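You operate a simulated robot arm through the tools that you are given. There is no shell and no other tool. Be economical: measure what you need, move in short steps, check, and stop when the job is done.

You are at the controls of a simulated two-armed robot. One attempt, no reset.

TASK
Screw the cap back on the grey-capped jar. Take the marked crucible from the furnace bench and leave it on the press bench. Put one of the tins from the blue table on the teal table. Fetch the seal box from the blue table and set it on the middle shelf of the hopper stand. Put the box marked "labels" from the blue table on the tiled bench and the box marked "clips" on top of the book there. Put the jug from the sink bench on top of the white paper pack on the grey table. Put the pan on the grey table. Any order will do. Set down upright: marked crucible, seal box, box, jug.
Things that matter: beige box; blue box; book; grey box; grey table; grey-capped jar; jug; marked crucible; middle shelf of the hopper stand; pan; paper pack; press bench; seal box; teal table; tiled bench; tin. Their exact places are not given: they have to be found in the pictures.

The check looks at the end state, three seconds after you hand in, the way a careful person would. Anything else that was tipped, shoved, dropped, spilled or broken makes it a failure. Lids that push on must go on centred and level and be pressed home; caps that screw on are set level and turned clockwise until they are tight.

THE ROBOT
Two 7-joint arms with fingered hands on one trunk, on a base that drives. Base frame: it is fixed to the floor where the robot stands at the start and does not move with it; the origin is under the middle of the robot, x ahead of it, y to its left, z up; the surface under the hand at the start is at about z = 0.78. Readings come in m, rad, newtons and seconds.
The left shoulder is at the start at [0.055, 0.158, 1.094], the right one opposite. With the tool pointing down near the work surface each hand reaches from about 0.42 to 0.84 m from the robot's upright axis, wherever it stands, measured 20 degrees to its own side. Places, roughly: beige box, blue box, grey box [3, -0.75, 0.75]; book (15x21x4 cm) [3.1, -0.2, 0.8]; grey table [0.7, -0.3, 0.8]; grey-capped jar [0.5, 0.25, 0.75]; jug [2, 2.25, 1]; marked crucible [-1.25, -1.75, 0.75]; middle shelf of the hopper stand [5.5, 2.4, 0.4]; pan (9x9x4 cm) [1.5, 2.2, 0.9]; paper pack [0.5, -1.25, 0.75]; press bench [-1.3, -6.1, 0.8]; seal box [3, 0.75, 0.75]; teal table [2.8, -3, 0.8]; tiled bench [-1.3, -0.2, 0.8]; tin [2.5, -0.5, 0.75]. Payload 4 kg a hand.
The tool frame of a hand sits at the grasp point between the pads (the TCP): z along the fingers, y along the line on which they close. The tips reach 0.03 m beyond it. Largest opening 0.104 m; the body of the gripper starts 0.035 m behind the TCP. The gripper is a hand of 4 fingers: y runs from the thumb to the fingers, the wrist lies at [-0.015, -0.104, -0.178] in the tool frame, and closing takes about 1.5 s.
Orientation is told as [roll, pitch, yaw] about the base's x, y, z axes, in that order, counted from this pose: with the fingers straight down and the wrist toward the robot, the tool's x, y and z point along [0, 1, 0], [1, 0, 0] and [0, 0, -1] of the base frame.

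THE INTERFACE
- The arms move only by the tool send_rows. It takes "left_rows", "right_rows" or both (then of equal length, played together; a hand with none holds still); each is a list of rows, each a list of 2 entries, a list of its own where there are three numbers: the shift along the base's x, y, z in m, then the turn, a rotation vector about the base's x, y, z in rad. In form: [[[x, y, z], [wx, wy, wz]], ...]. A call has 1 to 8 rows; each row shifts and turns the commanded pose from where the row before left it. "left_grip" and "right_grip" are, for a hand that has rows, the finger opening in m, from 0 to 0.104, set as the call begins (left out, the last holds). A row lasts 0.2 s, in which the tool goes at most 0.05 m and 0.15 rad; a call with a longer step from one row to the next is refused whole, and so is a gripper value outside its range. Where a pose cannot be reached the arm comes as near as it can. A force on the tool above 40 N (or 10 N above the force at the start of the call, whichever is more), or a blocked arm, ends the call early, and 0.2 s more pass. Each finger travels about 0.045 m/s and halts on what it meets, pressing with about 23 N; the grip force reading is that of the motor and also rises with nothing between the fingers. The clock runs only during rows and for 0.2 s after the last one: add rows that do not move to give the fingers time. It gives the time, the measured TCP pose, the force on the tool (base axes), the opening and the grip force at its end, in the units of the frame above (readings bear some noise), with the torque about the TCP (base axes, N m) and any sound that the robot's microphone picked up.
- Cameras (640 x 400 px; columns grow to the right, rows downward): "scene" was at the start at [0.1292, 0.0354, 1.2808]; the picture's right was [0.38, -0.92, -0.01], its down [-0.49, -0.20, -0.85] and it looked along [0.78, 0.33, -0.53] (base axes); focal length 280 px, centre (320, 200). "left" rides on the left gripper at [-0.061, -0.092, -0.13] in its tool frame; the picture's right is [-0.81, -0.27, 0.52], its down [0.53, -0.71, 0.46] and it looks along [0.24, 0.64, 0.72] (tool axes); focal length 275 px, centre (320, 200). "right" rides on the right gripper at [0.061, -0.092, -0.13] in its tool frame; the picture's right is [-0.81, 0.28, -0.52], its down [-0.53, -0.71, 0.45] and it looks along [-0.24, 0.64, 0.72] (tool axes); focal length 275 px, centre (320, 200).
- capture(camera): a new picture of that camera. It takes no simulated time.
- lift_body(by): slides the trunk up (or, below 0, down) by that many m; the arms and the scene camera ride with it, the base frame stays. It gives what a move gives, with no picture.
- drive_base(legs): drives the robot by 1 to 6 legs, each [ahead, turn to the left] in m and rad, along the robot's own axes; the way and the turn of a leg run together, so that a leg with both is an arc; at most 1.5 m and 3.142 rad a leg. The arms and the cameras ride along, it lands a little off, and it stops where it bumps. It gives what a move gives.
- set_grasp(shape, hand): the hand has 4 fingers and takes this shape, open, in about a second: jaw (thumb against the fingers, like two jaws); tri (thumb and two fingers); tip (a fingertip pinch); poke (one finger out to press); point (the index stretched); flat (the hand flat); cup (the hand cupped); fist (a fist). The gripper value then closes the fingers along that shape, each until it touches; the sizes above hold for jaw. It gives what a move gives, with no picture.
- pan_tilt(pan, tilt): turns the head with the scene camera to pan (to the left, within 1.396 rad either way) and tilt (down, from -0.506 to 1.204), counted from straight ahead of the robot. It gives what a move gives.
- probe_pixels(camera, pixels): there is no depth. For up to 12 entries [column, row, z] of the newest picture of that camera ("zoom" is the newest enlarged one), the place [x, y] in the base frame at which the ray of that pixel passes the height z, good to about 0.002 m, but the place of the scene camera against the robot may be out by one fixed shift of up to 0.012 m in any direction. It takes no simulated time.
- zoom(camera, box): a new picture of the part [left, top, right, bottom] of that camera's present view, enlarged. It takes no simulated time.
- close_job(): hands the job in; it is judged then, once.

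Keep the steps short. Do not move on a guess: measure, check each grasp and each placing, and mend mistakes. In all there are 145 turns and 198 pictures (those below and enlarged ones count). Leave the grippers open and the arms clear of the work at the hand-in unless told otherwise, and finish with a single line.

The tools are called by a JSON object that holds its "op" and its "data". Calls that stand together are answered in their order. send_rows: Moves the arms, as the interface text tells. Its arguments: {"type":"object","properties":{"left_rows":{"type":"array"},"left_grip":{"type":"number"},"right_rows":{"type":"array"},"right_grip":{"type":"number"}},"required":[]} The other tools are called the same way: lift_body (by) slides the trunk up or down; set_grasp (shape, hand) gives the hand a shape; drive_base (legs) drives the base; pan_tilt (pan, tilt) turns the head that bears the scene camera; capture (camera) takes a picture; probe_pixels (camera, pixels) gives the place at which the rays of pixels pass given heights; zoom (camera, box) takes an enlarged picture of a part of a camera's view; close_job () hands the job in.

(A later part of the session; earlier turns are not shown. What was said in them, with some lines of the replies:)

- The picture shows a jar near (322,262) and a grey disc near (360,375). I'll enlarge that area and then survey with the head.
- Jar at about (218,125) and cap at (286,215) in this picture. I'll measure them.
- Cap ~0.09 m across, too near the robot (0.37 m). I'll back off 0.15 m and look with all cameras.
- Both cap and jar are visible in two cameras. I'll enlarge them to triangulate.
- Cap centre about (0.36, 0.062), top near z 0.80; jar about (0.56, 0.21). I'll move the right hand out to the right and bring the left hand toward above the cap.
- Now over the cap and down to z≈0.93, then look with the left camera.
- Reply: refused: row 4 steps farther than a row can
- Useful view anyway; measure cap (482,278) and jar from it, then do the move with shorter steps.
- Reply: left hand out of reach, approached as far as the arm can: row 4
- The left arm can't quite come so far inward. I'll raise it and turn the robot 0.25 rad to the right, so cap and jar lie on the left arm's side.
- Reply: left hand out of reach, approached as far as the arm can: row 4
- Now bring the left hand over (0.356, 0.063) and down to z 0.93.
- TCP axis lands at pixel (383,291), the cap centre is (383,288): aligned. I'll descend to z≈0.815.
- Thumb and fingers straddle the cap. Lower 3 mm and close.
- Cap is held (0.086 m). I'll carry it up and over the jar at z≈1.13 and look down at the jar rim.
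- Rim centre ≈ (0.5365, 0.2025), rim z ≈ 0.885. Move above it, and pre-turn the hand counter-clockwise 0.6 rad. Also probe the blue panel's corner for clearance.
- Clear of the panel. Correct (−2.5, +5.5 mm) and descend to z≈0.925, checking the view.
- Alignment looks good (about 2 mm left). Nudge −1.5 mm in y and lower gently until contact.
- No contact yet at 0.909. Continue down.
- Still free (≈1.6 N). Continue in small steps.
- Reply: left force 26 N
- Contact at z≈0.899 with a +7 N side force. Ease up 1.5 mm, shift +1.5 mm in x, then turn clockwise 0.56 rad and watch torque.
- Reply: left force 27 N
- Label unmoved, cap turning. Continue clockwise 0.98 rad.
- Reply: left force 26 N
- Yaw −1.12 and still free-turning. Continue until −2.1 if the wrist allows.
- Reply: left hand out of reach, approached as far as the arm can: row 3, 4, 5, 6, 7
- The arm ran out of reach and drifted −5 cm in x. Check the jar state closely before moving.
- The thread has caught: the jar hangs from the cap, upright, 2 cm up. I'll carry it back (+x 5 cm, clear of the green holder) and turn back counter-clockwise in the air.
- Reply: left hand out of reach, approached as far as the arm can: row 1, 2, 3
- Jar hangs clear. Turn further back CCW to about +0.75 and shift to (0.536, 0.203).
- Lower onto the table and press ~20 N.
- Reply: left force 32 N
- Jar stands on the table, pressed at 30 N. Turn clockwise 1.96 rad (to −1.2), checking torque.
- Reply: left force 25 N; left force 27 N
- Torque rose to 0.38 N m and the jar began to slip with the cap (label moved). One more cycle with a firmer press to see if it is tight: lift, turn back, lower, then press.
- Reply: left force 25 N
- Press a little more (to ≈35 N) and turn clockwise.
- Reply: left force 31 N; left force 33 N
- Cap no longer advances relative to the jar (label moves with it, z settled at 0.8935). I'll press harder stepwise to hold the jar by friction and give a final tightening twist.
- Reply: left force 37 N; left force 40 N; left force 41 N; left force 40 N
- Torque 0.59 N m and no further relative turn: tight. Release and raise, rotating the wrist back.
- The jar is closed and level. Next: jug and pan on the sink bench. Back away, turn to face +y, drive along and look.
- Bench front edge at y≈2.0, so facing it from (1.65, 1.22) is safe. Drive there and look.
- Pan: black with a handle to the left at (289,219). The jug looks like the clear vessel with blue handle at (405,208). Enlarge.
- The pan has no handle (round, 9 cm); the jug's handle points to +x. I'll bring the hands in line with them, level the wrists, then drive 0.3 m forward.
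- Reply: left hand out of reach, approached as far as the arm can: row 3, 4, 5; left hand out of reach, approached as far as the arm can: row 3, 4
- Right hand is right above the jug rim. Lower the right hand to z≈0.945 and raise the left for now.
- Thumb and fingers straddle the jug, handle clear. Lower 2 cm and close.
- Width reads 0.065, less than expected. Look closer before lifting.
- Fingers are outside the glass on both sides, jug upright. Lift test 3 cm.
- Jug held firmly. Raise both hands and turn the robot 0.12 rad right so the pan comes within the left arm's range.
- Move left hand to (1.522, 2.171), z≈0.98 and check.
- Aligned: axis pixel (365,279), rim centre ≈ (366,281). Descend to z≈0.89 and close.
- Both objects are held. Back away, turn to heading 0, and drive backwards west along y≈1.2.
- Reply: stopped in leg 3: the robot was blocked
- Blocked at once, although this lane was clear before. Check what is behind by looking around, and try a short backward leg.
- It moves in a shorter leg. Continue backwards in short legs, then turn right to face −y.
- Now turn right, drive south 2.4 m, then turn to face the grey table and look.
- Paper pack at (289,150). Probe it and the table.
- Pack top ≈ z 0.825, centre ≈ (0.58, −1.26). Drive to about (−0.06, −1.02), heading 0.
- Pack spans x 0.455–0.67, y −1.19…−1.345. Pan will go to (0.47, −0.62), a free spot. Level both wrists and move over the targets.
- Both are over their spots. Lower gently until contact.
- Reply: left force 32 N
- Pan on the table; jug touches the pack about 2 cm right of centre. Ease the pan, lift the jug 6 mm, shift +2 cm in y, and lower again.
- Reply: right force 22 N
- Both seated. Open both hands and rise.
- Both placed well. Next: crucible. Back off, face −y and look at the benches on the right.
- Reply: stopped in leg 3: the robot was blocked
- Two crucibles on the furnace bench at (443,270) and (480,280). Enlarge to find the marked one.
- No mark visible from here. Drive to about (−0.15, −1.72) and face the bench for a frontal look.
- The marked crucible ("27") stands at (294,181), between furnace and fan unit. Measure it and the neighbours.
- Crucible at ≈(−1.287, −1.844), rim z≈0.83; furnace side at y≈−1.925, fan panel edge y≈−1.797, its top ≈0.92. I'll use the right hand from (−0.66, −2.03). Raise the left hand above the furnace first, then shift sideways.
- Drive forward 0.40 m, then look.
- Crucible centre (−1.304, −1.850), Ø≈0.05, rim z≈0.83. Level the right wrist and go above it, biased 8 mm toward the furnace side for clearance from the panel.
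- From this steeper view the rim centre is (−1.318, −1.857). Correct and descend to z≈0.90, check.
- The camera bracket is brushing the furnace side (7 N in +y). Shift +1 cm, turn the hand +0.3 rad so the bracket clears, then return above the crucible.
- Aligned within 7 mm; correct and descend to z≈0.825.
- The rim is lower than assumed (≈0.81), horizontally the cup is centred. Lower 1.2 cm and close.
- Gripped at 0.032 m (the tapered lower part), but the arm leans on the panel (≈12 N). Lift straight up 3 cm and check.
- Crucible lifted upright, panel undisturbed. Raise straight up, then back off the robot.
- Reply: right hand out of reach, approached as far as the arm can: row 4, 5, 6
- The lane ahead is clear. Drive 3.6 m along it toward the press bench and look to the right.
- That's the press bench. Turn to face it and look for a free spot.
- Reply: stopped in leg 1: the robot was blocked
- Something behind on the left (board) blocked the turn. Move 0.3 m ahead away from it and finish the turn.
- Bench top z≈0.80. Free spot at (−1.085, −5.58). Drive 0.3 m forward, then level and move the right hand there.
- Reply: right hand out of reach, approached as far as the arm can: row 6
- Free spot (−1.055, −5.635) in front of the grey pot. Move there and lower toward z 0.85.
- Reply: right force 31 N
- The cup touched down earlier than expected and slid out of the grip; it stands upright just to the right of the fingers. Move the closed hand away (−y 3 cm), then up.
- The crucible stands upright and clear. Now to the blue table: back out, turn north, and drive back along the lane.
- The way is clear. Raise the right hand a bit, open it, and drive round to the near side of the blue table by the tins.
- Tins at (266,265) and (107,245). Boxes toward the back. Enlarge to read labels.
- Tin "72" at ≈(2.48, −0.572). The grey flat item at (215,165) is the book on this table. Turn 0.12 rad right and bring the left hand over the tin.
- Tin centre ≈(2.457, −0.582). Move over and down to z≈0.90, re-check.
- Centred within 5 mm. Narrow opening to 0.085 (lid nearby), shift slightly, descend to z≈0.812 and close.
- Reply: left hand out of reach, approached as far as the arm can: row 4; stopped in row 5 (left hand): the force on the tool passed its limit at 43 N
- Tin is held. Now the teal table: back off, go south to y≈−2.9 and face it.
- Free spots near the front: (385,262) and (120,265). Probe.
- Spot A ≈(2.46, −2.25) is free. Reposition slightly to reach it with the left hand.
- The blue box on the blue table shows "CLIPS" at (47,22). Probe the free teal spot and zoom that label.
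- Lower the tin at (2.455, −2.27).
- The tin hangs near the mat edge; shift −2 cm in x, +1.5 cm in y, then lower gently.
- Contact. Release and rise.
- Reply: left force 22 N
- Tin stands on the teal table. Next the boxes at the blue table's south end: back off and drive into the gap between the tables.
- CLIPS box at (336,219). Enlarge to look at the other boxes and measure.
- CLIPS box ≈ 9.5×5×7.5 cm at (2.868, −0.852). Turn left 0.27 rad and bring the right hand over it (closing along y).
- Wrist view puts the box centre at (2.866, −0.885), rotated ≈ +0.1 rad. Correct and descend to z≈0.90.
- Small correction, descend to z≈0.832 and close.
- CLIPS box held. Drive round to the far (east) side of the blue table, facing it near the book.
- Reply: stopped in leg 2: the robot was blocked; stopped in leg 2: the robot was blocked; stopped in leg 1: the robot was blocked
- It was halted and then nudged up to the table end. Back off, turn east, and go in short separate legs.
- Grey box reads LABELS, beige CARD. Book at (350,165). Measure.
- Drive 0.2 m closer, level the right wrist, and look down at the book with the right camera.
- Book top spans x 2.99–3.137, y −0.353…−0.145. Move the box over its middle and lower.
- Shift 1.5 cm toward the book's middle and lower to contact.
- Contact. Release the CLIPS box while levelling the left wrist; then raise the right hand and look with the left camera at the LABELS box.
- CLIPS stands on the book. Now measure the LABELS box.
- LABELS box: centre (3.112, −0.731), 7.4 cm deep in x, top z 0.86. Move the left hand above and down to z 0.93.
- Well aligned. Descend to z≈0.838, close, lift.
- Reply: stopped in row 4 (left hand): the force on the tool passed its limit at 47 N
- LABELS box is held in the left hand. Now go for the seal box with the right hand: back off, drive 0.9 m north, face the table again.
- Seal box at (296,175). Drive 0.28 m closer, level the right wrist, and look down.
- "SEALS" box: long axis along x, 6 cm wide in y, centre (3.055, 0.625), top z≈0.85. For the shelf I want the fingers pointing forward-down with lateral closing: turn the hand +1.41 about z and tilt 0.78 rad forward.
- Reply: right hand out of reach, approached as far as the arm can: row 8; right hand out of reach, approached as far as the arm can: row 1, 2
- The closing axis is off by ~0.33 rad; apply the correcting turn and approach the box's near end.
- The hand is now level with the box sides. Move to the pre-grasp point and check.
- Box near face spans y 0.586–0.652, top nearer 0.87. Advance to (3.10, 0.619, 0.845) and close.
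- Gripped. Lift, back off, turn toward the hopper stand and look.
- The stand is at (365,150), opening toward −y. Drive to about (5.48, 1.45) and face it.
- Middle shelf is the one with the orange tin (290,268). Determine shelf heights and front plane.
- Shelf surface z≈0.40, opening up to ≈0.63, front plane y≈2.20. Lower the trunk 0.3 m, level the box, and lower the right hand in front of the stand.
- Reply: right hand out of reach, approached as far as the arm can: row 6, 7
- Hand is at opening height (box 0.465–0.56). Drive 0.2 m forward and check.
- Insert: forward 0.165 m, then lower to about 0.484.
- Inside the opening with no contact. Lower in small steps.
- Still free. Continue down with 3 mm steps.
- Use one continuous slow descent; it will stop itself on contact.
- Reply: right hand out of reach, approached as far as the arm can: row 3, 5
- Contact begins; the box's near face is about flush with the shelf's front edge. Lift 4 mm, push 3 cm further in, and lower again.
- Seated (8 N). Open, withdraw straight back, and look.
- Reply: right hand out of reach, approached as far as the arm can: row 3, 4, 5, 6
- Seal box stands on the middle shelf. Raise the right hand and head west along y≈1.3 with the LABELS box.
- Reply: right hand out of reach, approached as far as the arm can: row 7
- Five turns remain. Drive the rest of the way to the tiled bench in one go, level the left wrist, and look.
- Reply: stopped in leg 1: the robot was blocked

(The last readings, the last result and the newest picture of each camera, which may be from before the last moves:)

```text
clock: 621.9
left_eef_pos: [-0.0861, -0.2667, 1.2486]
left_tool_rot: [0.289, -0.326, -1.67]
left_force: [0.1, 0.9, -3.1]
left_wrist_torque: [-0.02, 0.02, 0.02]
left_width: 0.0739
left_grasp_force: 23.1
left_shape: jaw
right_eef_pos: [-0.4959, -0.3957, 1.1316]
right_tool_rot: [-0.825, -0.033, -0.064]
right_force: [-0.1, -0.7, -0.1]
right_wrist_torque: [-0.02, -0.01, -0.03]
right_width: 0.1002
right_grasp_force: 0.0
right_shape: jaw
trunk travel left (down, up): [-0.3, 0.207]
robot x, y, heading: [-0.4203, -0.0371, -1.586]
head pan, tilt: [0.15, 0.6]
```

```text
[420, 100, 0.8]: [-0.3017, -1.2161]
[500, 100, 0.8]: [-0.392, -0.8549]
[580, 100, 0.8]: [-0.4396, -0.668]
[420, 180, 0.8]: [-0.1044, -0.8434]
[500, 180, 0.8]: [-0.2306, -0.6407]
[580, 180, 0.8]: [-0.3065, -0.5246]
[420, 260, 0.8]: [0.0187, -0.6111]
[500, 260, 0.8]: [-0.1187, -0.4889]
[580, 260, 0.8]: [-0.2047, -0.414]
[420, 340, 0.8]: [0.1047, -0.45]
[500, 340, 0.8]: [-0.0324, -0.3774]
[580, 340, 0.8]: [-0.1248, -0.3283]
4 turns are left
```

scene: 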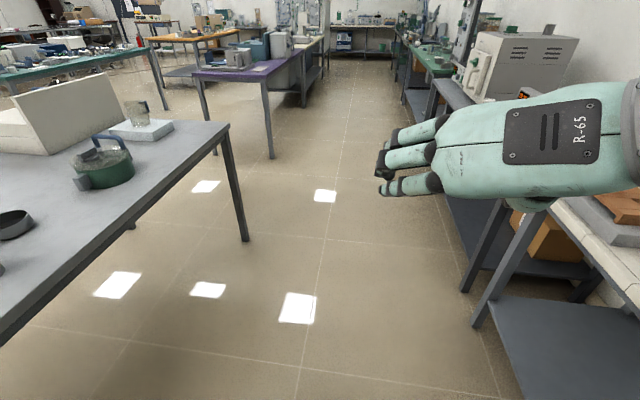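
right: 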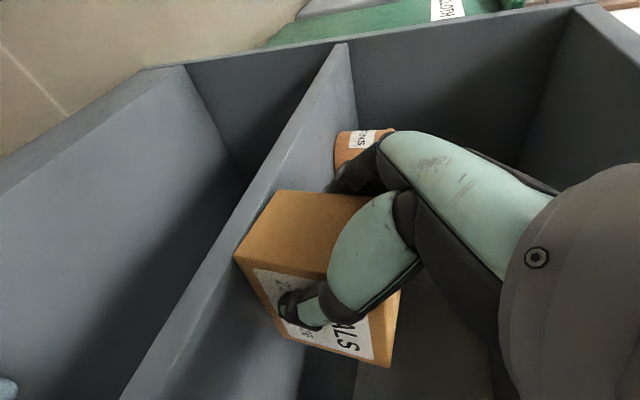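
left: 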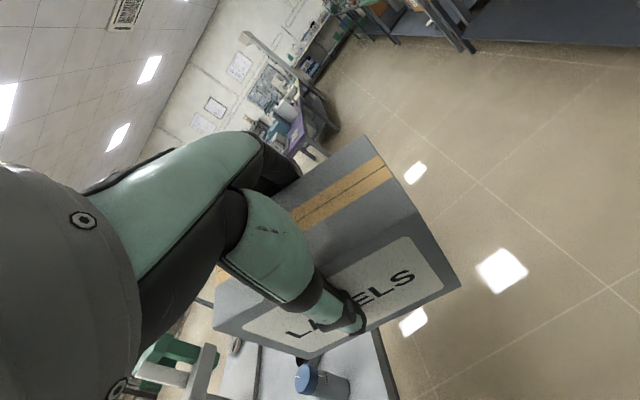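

Four turns left. Step away from the bench a little, turn in pieces to face it, level the left wrist, and look.

{"op": "drive_base", "data": {"legs": [[0, 0.5]]}}

{"op": "drive_base", "data": {"legs": [[0.3, 0]]}}

{"op": "drive_base", "data": {"legs": [[0, -0.7]]}}

{"op": "drive_base", "data": {"legs": [[0, -0.7]]}}

{"op": "drive_base", "data": {"legs": [[0, -0.66]]}}

{"op": "drive_base", "data": {"legs": [[0.15, 0]]}}

{"op": "send_rows", "data": {"left_rows": [[[0, 0, 0], [0.1365, -0.0115, -0.046]], [[0, 0, 0], [0.1365, -0.0115, -0.046]], [[0, 0, 0], [-0.01, -0.123, 0]], [[0, 0, 0], [-0.01, -0.123, 0]], [[0, 0, 0], [-0.01, -0.123, 0]], [[0, 0, 0], [0, 0, 0]]]}}

{"op": "pan_tilt", "data": {"pan": 0.3, "tilt": 0.65}}

{"op": "capture", "data": {"camera": "scene"}}

{"op": "capture", "data": {"camera": "left"}}

{"op": "probe_pixels", "data": {"camera": "scene", "pixels": [[120, 160, 0.8], [240, 160, 0.8], [360, 160, 0.8], [480, 160, 0.8], [120, 200, 0.8], [240, 200, 0.8], [360, 200, 0.8], [480, 200, 0.8], [120, 240, 0.8], [240, 240, 0.8], [360, 240, 0.8], [480, 240, 0.8]]}}

{"op": "probe_pixels", "data": {"camera": "left", "pixels": [[400, 120, 0.8], [480, 120, 0.8], [560, 120, 0.8], [400, 200, 0.8], [480, 200, 0.8], [560, 200, 0.8], [400, 280, 0.8], [480, 280, 0.8], [560, 280, 0.8], [400, 360, 0.8], [480, 360, 0.8], [560, 360, 0.8]]}}

```text
clock: 623.9
left_eef_pos: [-0.0155, -0.0756, 1.2488]
left_tool_rot: [0.289, -0.329, -1.162]
left_force: [-0.2, -0.2, -1.9]
left_wrist_torque: [0.0, 0.02, 0.02]
left_width: 0.074
left_grasp_force: 22.6
left_shape: jaw
right_eef_pos: [-0.312, -0.383, 1.1377]
right_tool_rot: [-0.82, -0.019, 0.448]
right_force: [0.4, -0.5, 0.3]
right_wrist_torque: [0.02, -0.02, -0.01]
right_width: 0.0999
right_grasp_force: 0.0
right_shape: jaw
trunk travel left (down, up): [-0.3, 0.207]
robot x, y, heading: [-0.4214, -0.0344, -1.079]
head pan, tilt: [0.15, 0.6]
```

```text
clock: 626.0
left_eef_pos: [0.1223, -0.3199, 1.2516]
left_tool_rot: [0.289, -0.337, -1.153]
left_force: [0.0, 0.8, -1.5]
left_wrist_torque: [0.01, 0.04, -0.01]
left_width: 0.0735
left_grasp_force: 23.2
left_shape: jaw
right_eef_pos: [-0.1683, -0.6367, 1.137]
right_tool_rot: [-0.807, -0.025, 0.452]
right_force: [-0.3, -0.4, 0.0]
right_wrist_torque: [0.03, 0.03, 0.0]
right_width: 0.1004
right_grasp_force: 0.0
right_shape: jaw
trunk travel left (down, up): [-0.3, 0.207]
robot x, y, heading: [-0.2778, -0.2944, -1.063]
head pan, tilt: [0.15, 0.6]
```

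```text
clock: 628.6
left_eef_pos: [0.0169, -0.5555, 1.2542]
left_tool_rot: [0.29, -0.348, -1.849]
left_force: [1.2, 0.4, -1.4]
left_wrist_torque: [0.03, 0.02, -0.01]
left_width: 0.0742
left_grasp_force: 23.0
left_shape: jaw
right_eef_pos: [-0.4068, -0.6178, 1.1467]
right_tool_rot: [-0.759, -0.054, -0.279]
right_force: [-0.2, -0.8, -0.6]
right_wrist_torque: [-0.03, 0.02, 0.0]
right_width: 0.0998
right_grasp_force: 0.1
right_shape: jaw
trunk travel left (down, up): [-0.3, 0.207]
robot x, y, heading: [-0.2753, -0.2984, -1.761]
head pan, tilt: [0.15, 0.6]
```

```text
clock: 631.1
left_eef_pos: [-0.2029, -0.6724, 1.2566]
left_tool_rot: [0.294, -0.362, -2.537]
left_force: [0.6, 0.6, -1.7]
left_wrist_torque: [0.03, 0.04, 0.01]
left_width: 0.0739
left_grasp_force: 22.8
left_shape: jaw
right_eef_pos: [-0.5724, -0.4575, 1.1544]
right_tool_rot: [-0.738, -0.068, -0.985]
right_force: [-0.2, 0.1, -0.5]
right_wrist_torque: [0.01, -0.01, -0.01]
right_width: 0.1002
right_grasp_force: 0.0
right_shape: jaw
trunk travel left (down, up): [-0.3, 0.207]
robot x, y, heading: [-0.2749, -0.2989, -2.442]
head pan, tilt: [0.15, 0.6]
```

```text
clock: 633.6
left_eef_pos: [-0.4365, -0.6357, 1.2582]
left_tool_rot: [0.295, -0.375, 3.075]
left_force: [-0.2, 1.1, -2.3]
left_wrist_torque: [0.01, -0.03, -0.03]
left_width: 0.074
left_grasp_force: 23.3
left_shape: jaw
right_eef_pos: [-0.5968, -0.2379, 1.1611]
right_tool_rot: [-0.724, -0.076, -1.669]
right_force: [0.7, -0.8, -0.4]
right_wrist_torque: [0.01, -0.04, -0.01]
right_width: 0.1001
right_grasp_force: 0.2
right_shape: jaw
trunk travel left (down, up): [-0.3, 0.207]
robot x, y, heading: [-0.2721, -0.2998, -3.115]
head pan, tilt: [0.15, 0.6]
```

```text
clock: 635.0
left_eef_pos: [-0.5559, -0.6384, 1.2626]
left_tool_rot: [0.297, -0.402, 3.076]
left_force: [-0.5, -0.3, -1.7]
left_wrist_torque: [0.0, -0.05, -0.02]
left_width: 0.0737
left_grasp_force: 23.8
left_shape: jaw
right_eef_pos: [-0.7174, -0.2426, 1.1709]
right_tool_rot: [-0.756, -0.076, -1.665]
right_force: [0.1, 0.8, -0.4]
right_wrist_torque: [0.0, -0.06, 0.04]
right_width: 0.1003
right_grasp_force: 0.0
right_shape: jaw
trunk travel left (down, up): [-0.3, 0.207]
robot x, y, heading: [-0.4246, -0.3045, -3.109]
head pan, tilt: [0.15, 0.6]
```

```text
clock: 636.5
left_eef_pos: [-0.5896, -0.6404, 1.2587]
left_tool_rot: [0.012, 0.007, 3.091]
left_force: [1.0, -0.1, -1.3]
left_wrist_torque: [-0.01, 0.0, -0.02]
left_width: 0.0735
left_grasp_force: 23.2
left_shape: jaw
right_eef_pos: [-0.749, -0.2433, 1.1599]
right_tool_rot: [-0.721, -0.073, -1.667]
right_force: [0.2, 0.4, -0.2]
right_wrist_torque: [-0.01, 0.02, 0.0]
right_width: 0.1
right_grasp_force: 0.0
right_shape: jaw
trunk travel left (down, up): [-0.3, 0.207]
robot x, y, heading: [-0.4274, -0.3067, -3.113]
head pan, tilt: [0.15, 0.6]
```

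```text
clock: 637.1
left_eef_pos: [-0.5836, -0.6402, 1.2581]
left_tool_rot: [0.014, 0.0, 3.093]
left_force: [0.5, -0.6, -1.7]
left_wrist_torque: [0.0, 0.01, -0.04]
left_width: 0.0736
left_grasp_force: 22.6
left_shape: jaw
right_eef_pos: [-0.7435, -0.2423, 1.1601]
right_tool_rot: [-0.714, -0.07, -1.667]
right_force: [-0.7, -0.1, 0.4]
right_wrist_torque: [-0.01, -0.01, -0.02]
right_width: 0.1
right_grasp_force: 0.0
right_shape: jaw
trunk travel left (down, up): [-0.3, 0.207]
robot x, y, heading: [-0.4276, -0.2996, -3.114]
head pan, tilt: [0.3, 0.649]
```

```text
20 pictures are left
```

scene: 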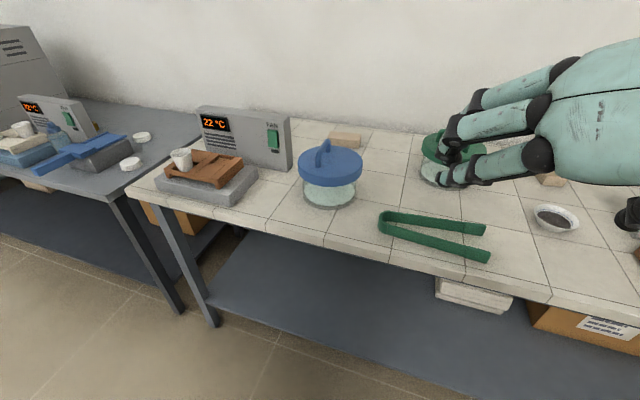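

```text
19 pictures are left
```

left: 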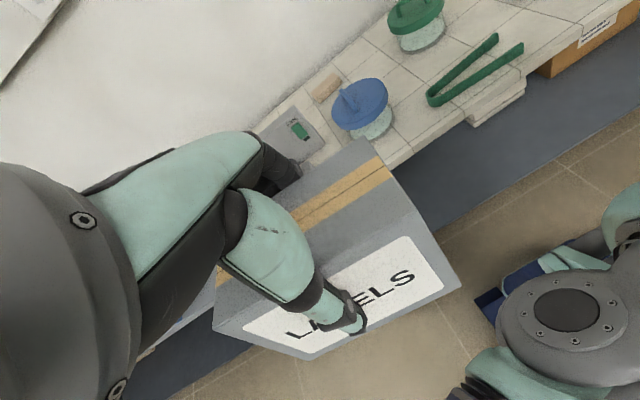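

```text
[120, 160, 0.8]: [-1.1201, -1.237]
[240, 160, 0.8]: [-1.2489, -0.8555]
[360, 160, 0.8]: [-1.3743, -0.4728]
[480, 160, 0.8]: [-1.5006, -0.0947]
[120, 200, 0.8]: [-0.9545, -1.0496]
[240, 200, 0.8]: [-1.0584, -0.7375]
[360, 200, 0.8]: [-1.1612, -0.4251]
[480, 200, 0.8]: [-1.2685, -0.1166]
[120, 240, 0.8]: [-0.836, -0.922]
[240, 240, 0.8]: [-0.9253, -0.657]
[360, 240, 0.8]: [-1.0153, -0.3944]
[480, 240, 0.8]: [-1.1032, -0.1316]
```

```text
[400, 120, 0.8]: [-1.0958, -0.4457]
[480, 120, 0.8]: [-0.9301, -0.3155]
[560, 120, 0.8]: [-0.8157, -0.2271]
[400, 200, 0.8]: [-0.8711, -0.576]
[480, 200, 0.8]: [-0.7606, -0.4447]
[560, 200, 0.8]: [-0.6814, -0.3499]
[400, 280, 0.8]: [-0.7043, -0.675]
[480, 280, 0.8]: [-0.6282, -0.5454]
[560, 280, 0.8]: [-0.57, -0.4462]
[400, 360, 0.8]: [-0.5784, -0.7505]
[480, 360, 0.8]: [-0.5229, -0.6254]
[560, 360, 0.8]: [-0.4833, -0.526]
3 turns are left
```

The bench is visible: free strip in front between the tray unit and the blue-lidded desiccator, around (−1.055, −0.645). Move the box over it and lower to contact.

{"op": "send_rows", "data": {"left_rows": [[[-0.044, -0.0006, -0.015], [0.007, 0, 0]], [[-0.044, -0.0006, -0.015], [0.007, 0, 0]], [[-0.044, -0.0006, -0.015], [0, 0, 0]], [[-0.044, -0.0006, -0.015], [0, 0, 0]], [[-0.044, -0.0006, -0.015], [0, 0, 0]], [[-0.044, -0.0006, -0.015], [0, 0, 0]], [[-0.044, -0.0006, -0.015], [0, 0, 0]], [[-0.044, -0.0006, -0.015], [0, 0, 0]]]}}

{"op": "send_rows", "data": {"left_rows": [[[-0.04, 0, -0.01], [0, 0, 0]], [[-0.04, 0, -0.01], [0, 0, 0]], [[-0.039, 0, -0.01], [0, 0, 0]], [[0, 0, -0.04], [0, 0, 0]], [[0, 0, -0.04], [0, 0, 0]], [[0, 0, -0.04], [0, 0, 0]], [[0, 0, -0.03], [0, 0, 0]], [[0, 0, 0], [0, 0, 0]]]}}

{"op": "zoom", "data": {"camera": "scene", "box": [130, 80, 430, 280]}}

{"op": "send_rows", "data": {"left_rows": [[[0, 0, -0.02], [0, 0, 0]], [[0, 0, -0.012], [0, 0, 0]], [[0, 0, -0.008], [0, 0, 0]], [[0, 0, -0.004], [0, 0, 0]], [[0, 0, -0.004], [0, 0, 0]], [[0, 0, -0.004], [0, 0, 0]], [[0, 0, -0.004], [0, 0, 0]], [[0, 0, 0], [0, 0, 0]]]}}

{"op": "send_rows", "data": {"left_rows": [[[0, 0, -0.003], [0, 0, 0]], [[0, 0, -0.003], [0, 0, 0]], [[0, 0, -0.003], [0, 0, 0]], [[0, 0, -0.003], [0, 0, 0]], [[0, 0, 0], [0, 0, 0]]]}}

{"op": "capture", "data": {"camera": "scene"}}

{"op": "zoom", "data": {"camera": "scene", "box": [130, 80, 430, 280]}}

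{"op": "capture", "data": {"camera": "left"}}

```text
clock: 639.0
left_eef_pos: [-0.9338, -0.6408, 1.1356]
left_tool_rot: [0.0, -0.003, 3.091]
left_force: [-0.5, 1.2, -1.9]
left_wrist_torque: [0.0, 0.0, 0.0]
left_width: 0.0739
left_grasp_force: 23.3
left_shape: jaw
right_eef_pos: [-0.7426, -0.2426, 1.1579]
right_tool_rot: [-0.712, -0.071, -1.666]
right_force: [-0.3, -0.6, 0.6]
right_wrist_torque: [0.01, -0.03, 0.0]
right_width: 0.1
right_grasp_force: 0.1
right_shape: jaw
trunk travel left (down, up): [-0.3, 0.207]
robot x, y, heading: [-0.4281, -0.301, -3.116]
head pan, tilt: [0.3, 0.649]
```

```text
clock: 640.8
left_eef_pos: [-1.0512, -0.6449, 0.9602]
left_tool_rot: [-0.001, -0.004, 3.089]
left_force: [-0.2, -0.3, -1.5]
left_wrist_torque: [0.0, -0.02, 0.0]
left_width: 0.0737
left_grasp_force: 23.0
left_shape: jaw
right_eef_pos: [-0.739, -0.2422, 1.1593]
right_tool_rot: [-0.715, -0.071, -1.668]
right_force: [0.8, -0.1, 0.1]
right_wrist_torque: [0.0, -0.01, 0.02]
right_width: 0.1002
right_grasp_force: 0.1
right_shape: jaw
trunk travel left (down, up): [-0.3, 0.207]
robot x, y, heading: [-0.4236, -0.3017, -3.111]
head pan, tilt: [0.3, 0.649]
```

```text
2.00 times, centred on (280, 180) of scene
```

zoom: 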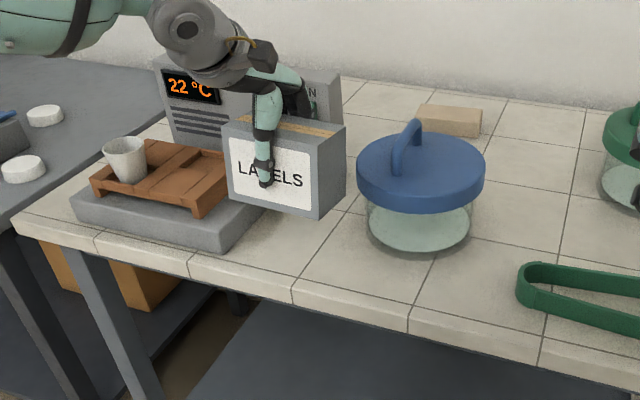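

```text
clock: 642.5
left_eef_pos: [-1.0501, -0.6456, 0.9042]
left_tool_rot: [-0.001, -0.005, 3.092]
left_force: [-0.9, 0.2, -2.3]
left_wrist_torque: [-0.03, -0.01, 0.02]
left_width: 0.0738
left_grasp_force: 23.1
left_shape: jaw
right_eef_pos: [-0.74, -0.2427, 1.1587]
right_tool_rot: [-0.714, -0.07, -1.668]
right_force: [0.2, -0.2, 0.3]
right_wrist_torque: [0.03, 0.01, 0.0]
right_width: 0.1
right_grasp_force: 0.0
right_shape: jaw
trunk travel left (down, up): [-0.3, 0.207]
robot x, y, heading: [-0.4228, -0.3085, -3.111]
head pan, tilt: [0.3, 0.649]
```

```text
clock: 643.8
left_eef_pos: [-1.0508, -0.6442, 0.8913]
left_tool_rot: [0.001, -0.006, 3.091]
left_force: [0.5, 0.1, -1.6]
left_wrist_torque: [-0.01, 0.0, 0.01]
left_width: 0.0737
left_grasp_force: 23.5
left_shape: jaw
right_eef_pos: [-0.7403, -0.2425, 1.1588]
right_tool_rot: [-0.715, -0.071, -1.669]
right_force: [0.6, 0.3, -0.4]
right_wrist_torque: [0.02, -0.01, 0.0]
right_width: 0.1003
right_grasp_force: 0.0
right_shape: jaw
trunk travel left (down, up): [-0.3, 0.207]
robot x, y, heading: [-0.4247, -0.3007, -3.115]
head pan, tilt: [0.3, 0.649]
```

```text
17 pictures are left
```

scene: 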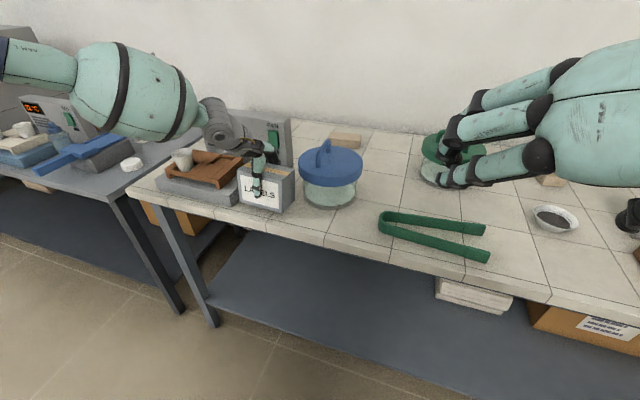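

```text
2.00 times, centred on (280, 180) of scene
```

zoom: 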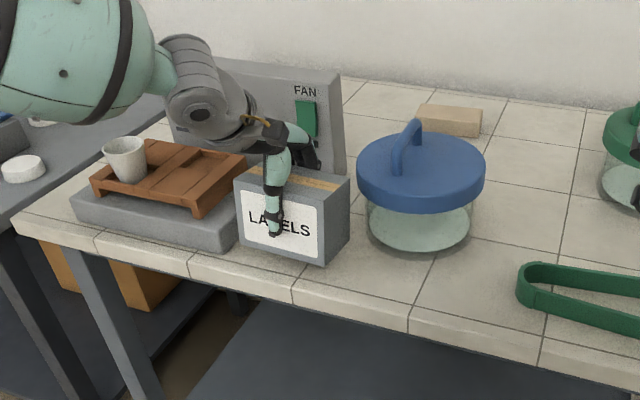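

```text
15 pictures are left
2 turns are left
```

left: 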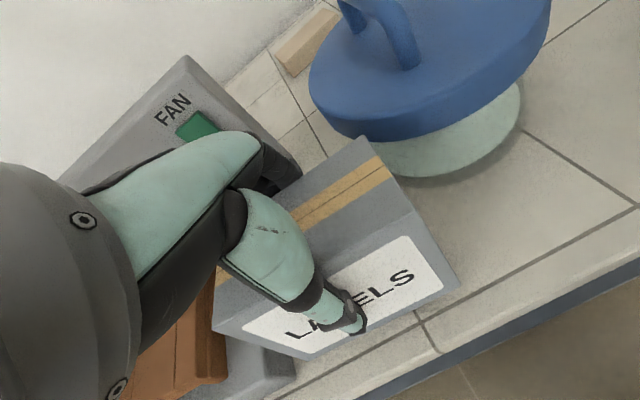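

Nearly down, clear of tray and desiccator. Nudge slightly, lower to contact, release, rise and withdraw, and look.

{"op": "send_rows", "data": {"left_rows": [[[0.005, 0.004, 0], [0, 0, 0]], [[0, 0, -0.003], [0, 0, 0]], [[0, 0, -0.003], [0, 0, 0]], [[0, 0, -0.003], [0, 0, 0]], [[0, 0, -0.003], [0, 0, 0]], [[0, 0, -0.003], [0, 0, 0]], [[0, 0, -0.003], [0, 0, 0]], [[0, 0, 0], [0, 0, 0]]]}}

{"op": "send_rows", "data": {"left_rows": [[[0, 0, -0.002], [0, 0, 0]], [[0, 0, -0.002], [0, 0, 0]], [[0, 0, -0.002], [0, 0, 0]], [[0, 0, -0.002], [0, 0, 0]], [[0, 0, 0], [0, 0, 0]]]}}

{"op": "send_rows", "data": {"left_rows": [[[0, 0, -0.002], [0, 0, 0]], [[0, 0, -0.002], [0, 0, 0]], [[0, 0, -0.002], [0, 0, 0]], [[0, 0, 0], [0, 0, 0]]]}}

{"op": "send_rows", "data": {"left_rows": [[[0, 0, 0], [0, 0, 0]], [[0, 0, 0], [0, 0, 0]], [[0, 0, 0], [0, 0, 0]], [[0, 0, 0], [0, 0, 0]], [[0, 0, 0], [0, 0, 0]]], "left_grip": 0.104}}

{"op": "send_rows", "data": {"left_rows": [[[0, 0, 0.02], [0, 0, 0]], [[0, 0, 0.04], [0, 0, 0]], [[0, 0, 0.04], [0, 0, 0]], [[0, 0, 0.045], [0, 0, 0]], [[0, 0, 0.045], [0, 0, 0]], [[0, 0, 0.045], [0, 0, 0]], [[0.03, 0, 0.02], [0, 0, 0]], [[0.045, 0, 0], [0, 0, 0]]]}}

{"op": "drive_base", "data": {"legs": [[-0.2, 0]]}}

{"op": "capture", "data": {"camera": "scene"}}

{"op": "zoom", "data": {"camera": "scene", "box": [150, 80, 410, 260]}}

```text
clock: 645.5
left_eef_pos: [-1.0448, -0.6415, 0.8741]
left_tool_rot: [0.0, -0.008, 3.094]
left_force: [0.1, -1.2, 1.7]
left_wrist_torque: [0.12, 0.02, -0.03]
left_width: 0.0738
left_grasp_force: 22.8
left_shape: jaw
right_eef_pos: [-0.7404, -0.243, 1.1587]
right_tool_rot: [-0.713, -0.072, -1.668]
right_force: [0.0, -0.1, -0.1]
right_wrist_torque: [0.0, 0.02, 0.01]
right_width: 0.1002
right_grasp_force: 0.0
right_shape: jaw
trunk travel left (down, up): [-0.3, 0.207]
robot x, y, heading: [-0.4274, -0.3052, -3.113]
head pan, tilt: [0.3, 0.649]
```

```text
clock: 646.8
left_eef_pos: [-1.0447, -0.6406, 0.8705]
left_tool_rot: [0.001, -0.016, 3.09]
left_force: [8.0, -4.9, 33.3]
left_wrist_torque: [0.12, 0.39, -0.05]
left_width: 0.073
left_grasp_force: 22.8
left_shape: jaw
right_eef_pos: [-0.7355, -0.2419, 1.1591]
right_tool_rot: [-0.721, -0.073, -1.667]
right_force: [-0.1, 0.1, 0.5]
right_wrist_torque: [0.0, -0.02, -0.02]
right_width: 0.1001
right_grasp_force: 0.0
right_shape: jaw
trunk travel left (down, up): [-0.3, 0.207]
robot x, y, heading: [-0.4237, -0.3043, -3.112]
head pan, tilt: [0.3, 0.649]
```

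```text
clock: 647.4
left_eef_pos: [-1.0405, -0.6411, 0.8723]
left_tool_rot: [0.0, -0.025, 3.091]
left_force: [0.4, -0.3, 1.3]
left_wrist_torque: [0.08, 0.09, -0.03]
left_width: 0.0734
left_grasp_force: 23.0
left_shape: jaw
right_eef_pos: [-0.7363, -0.244, 1.1594]
right_tool_rot: [-0.697, -0.082, -1.678]
right_force: [-0.3, -0.7, -0.6]
right_wrist_torque: [0.01, -0.04, -0.02]
right_width: 0.1003
right_grasp_force: 0.1
right_shape: jaw
trunk travel left (down, up): [-0.3, 0.207]
robot x, y, heading: [-0.4232, -0.3017, -3.106]
head pan, tilt: [0.3, 0.649]
stopped in row 3 (left hand): the force on the tool passed its limit at 45 N (the readings are from after the stop); the commanded pose is now the measured one
```

```text
clock: 648.6
left_eef_pos: [-1.0395, -0.6404, 0.8737]
left_tool_rot: [-0.002, -0.025, 3.092]
left_force: [0.1, 0.0, -0.3]
left_wrist_torque: [0.0, 0.02, 0.0]
left_width: 0.1034
left_grasp_force: 0.1
left_shape: jaw
right_eef_pos: [-0.7337, -0.2436, 1.1613]
right_tool_rot: [-0.697, -0.083, -1.678]
right_force: [-0.2, 0.0, 0.1]
right_wrist_torque: [-0.02, 0.0, 0.02]
right_width: 0.1003
right_grasp_force: 0.0
right_shape: jaw
trunk travel left (down, up): [-0.3, 0.207]
robot x, y, heading: [-0.425, -0.304, -3.111]
head pan, tilt: [0.3, 0.649]
```

```text
clock: 650.4
left_eef_pos: [-0.9624, -0.6446, 1.1299]
left_tool_rot: [-0.002, -0.028, 3.091]
left_force: [-0.6, 0.2, 0.2]
left_wrist_torque: [0.06, 0.02, 0.0]
left_width: 0.104
left_grasp_force: 0.0
left_shape: jaw
right_eef_pos: [-0.732, -0.2433, 1.1619]
right_tool_rot: [-0.7, -0.085, -1.678]
right_force: [0.6, -0.7, 0.3]
right_wrist_torque: [0.04, 0.0, -0.04]
right_width: 0.1003
right_grasp_force: 0.1
right_shape: jaw
trunk travel left (down, up): [-0.3, 0.207]
robot x, y, heading: [-0.4232, -0.3009, -3.11]
head pan, tilt: [0.3, 0.649]
```

```text
clock: 652.1
left_eef_pos: [-0.7707, -0.6408, 1.121]
left_tool_rot: [0.0, -0.011, 3.095]
left_force: [-0.8, 0.2, -1.6]
left_wrist_torque: [0.03, -0.01, 0.02]
left_width: 0.1039
left_grasp_force: 0.0
left_shape: jaw
right_eef_pos: [-0.5382, -0.2375, 1.1574]
right_tool_rot: [-0.693, -0.08, -1.673]
right_force: [-0.6, 0.2, -1.6]
right_wrist_torque: [0.0, -0.05, 0.0]
right_width: 0.1
right_grasp_force: 0.1
right_shape: jaw
trunk travel left (down, up): [-0.3, 0.207]
robot x, y, heading: [-0.2217, -0.2953, -3.106]
head pan, tilt: [0.3, 0.649]
```

```text
14 pictures are left
```

scene: 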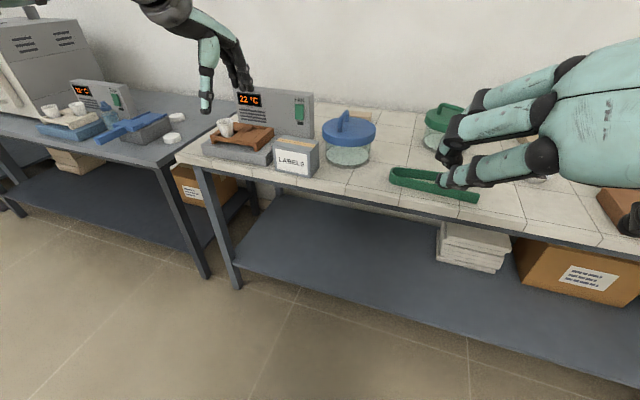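

```text
2.22 times, centred on (280, 170) of scene
1 turns are left
```

zoom: 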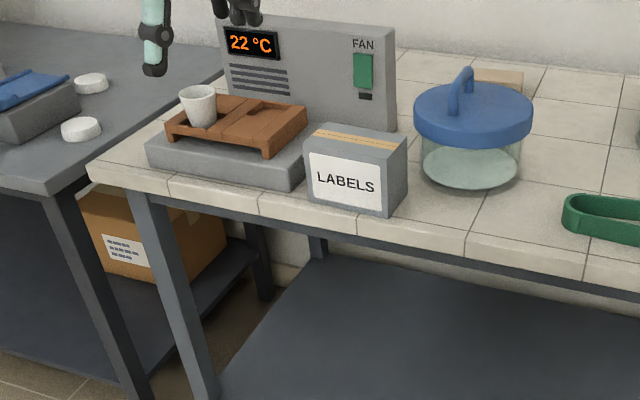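

The LABELS box stands upright on the tiled bench. Both hands are open and clear, so I'm handing in.

{"op": "close_job", "data": {}}

```text
The job is handed in.
```

I placed every item and handed the job in; the uncertain points are that the jar cap's tightness is judged by feel (0.59 N m, with the jar slipping on the table), I read "the book there" as the book on the blue table and put the clips box on that one, and the base brushed the end of the blue table once.
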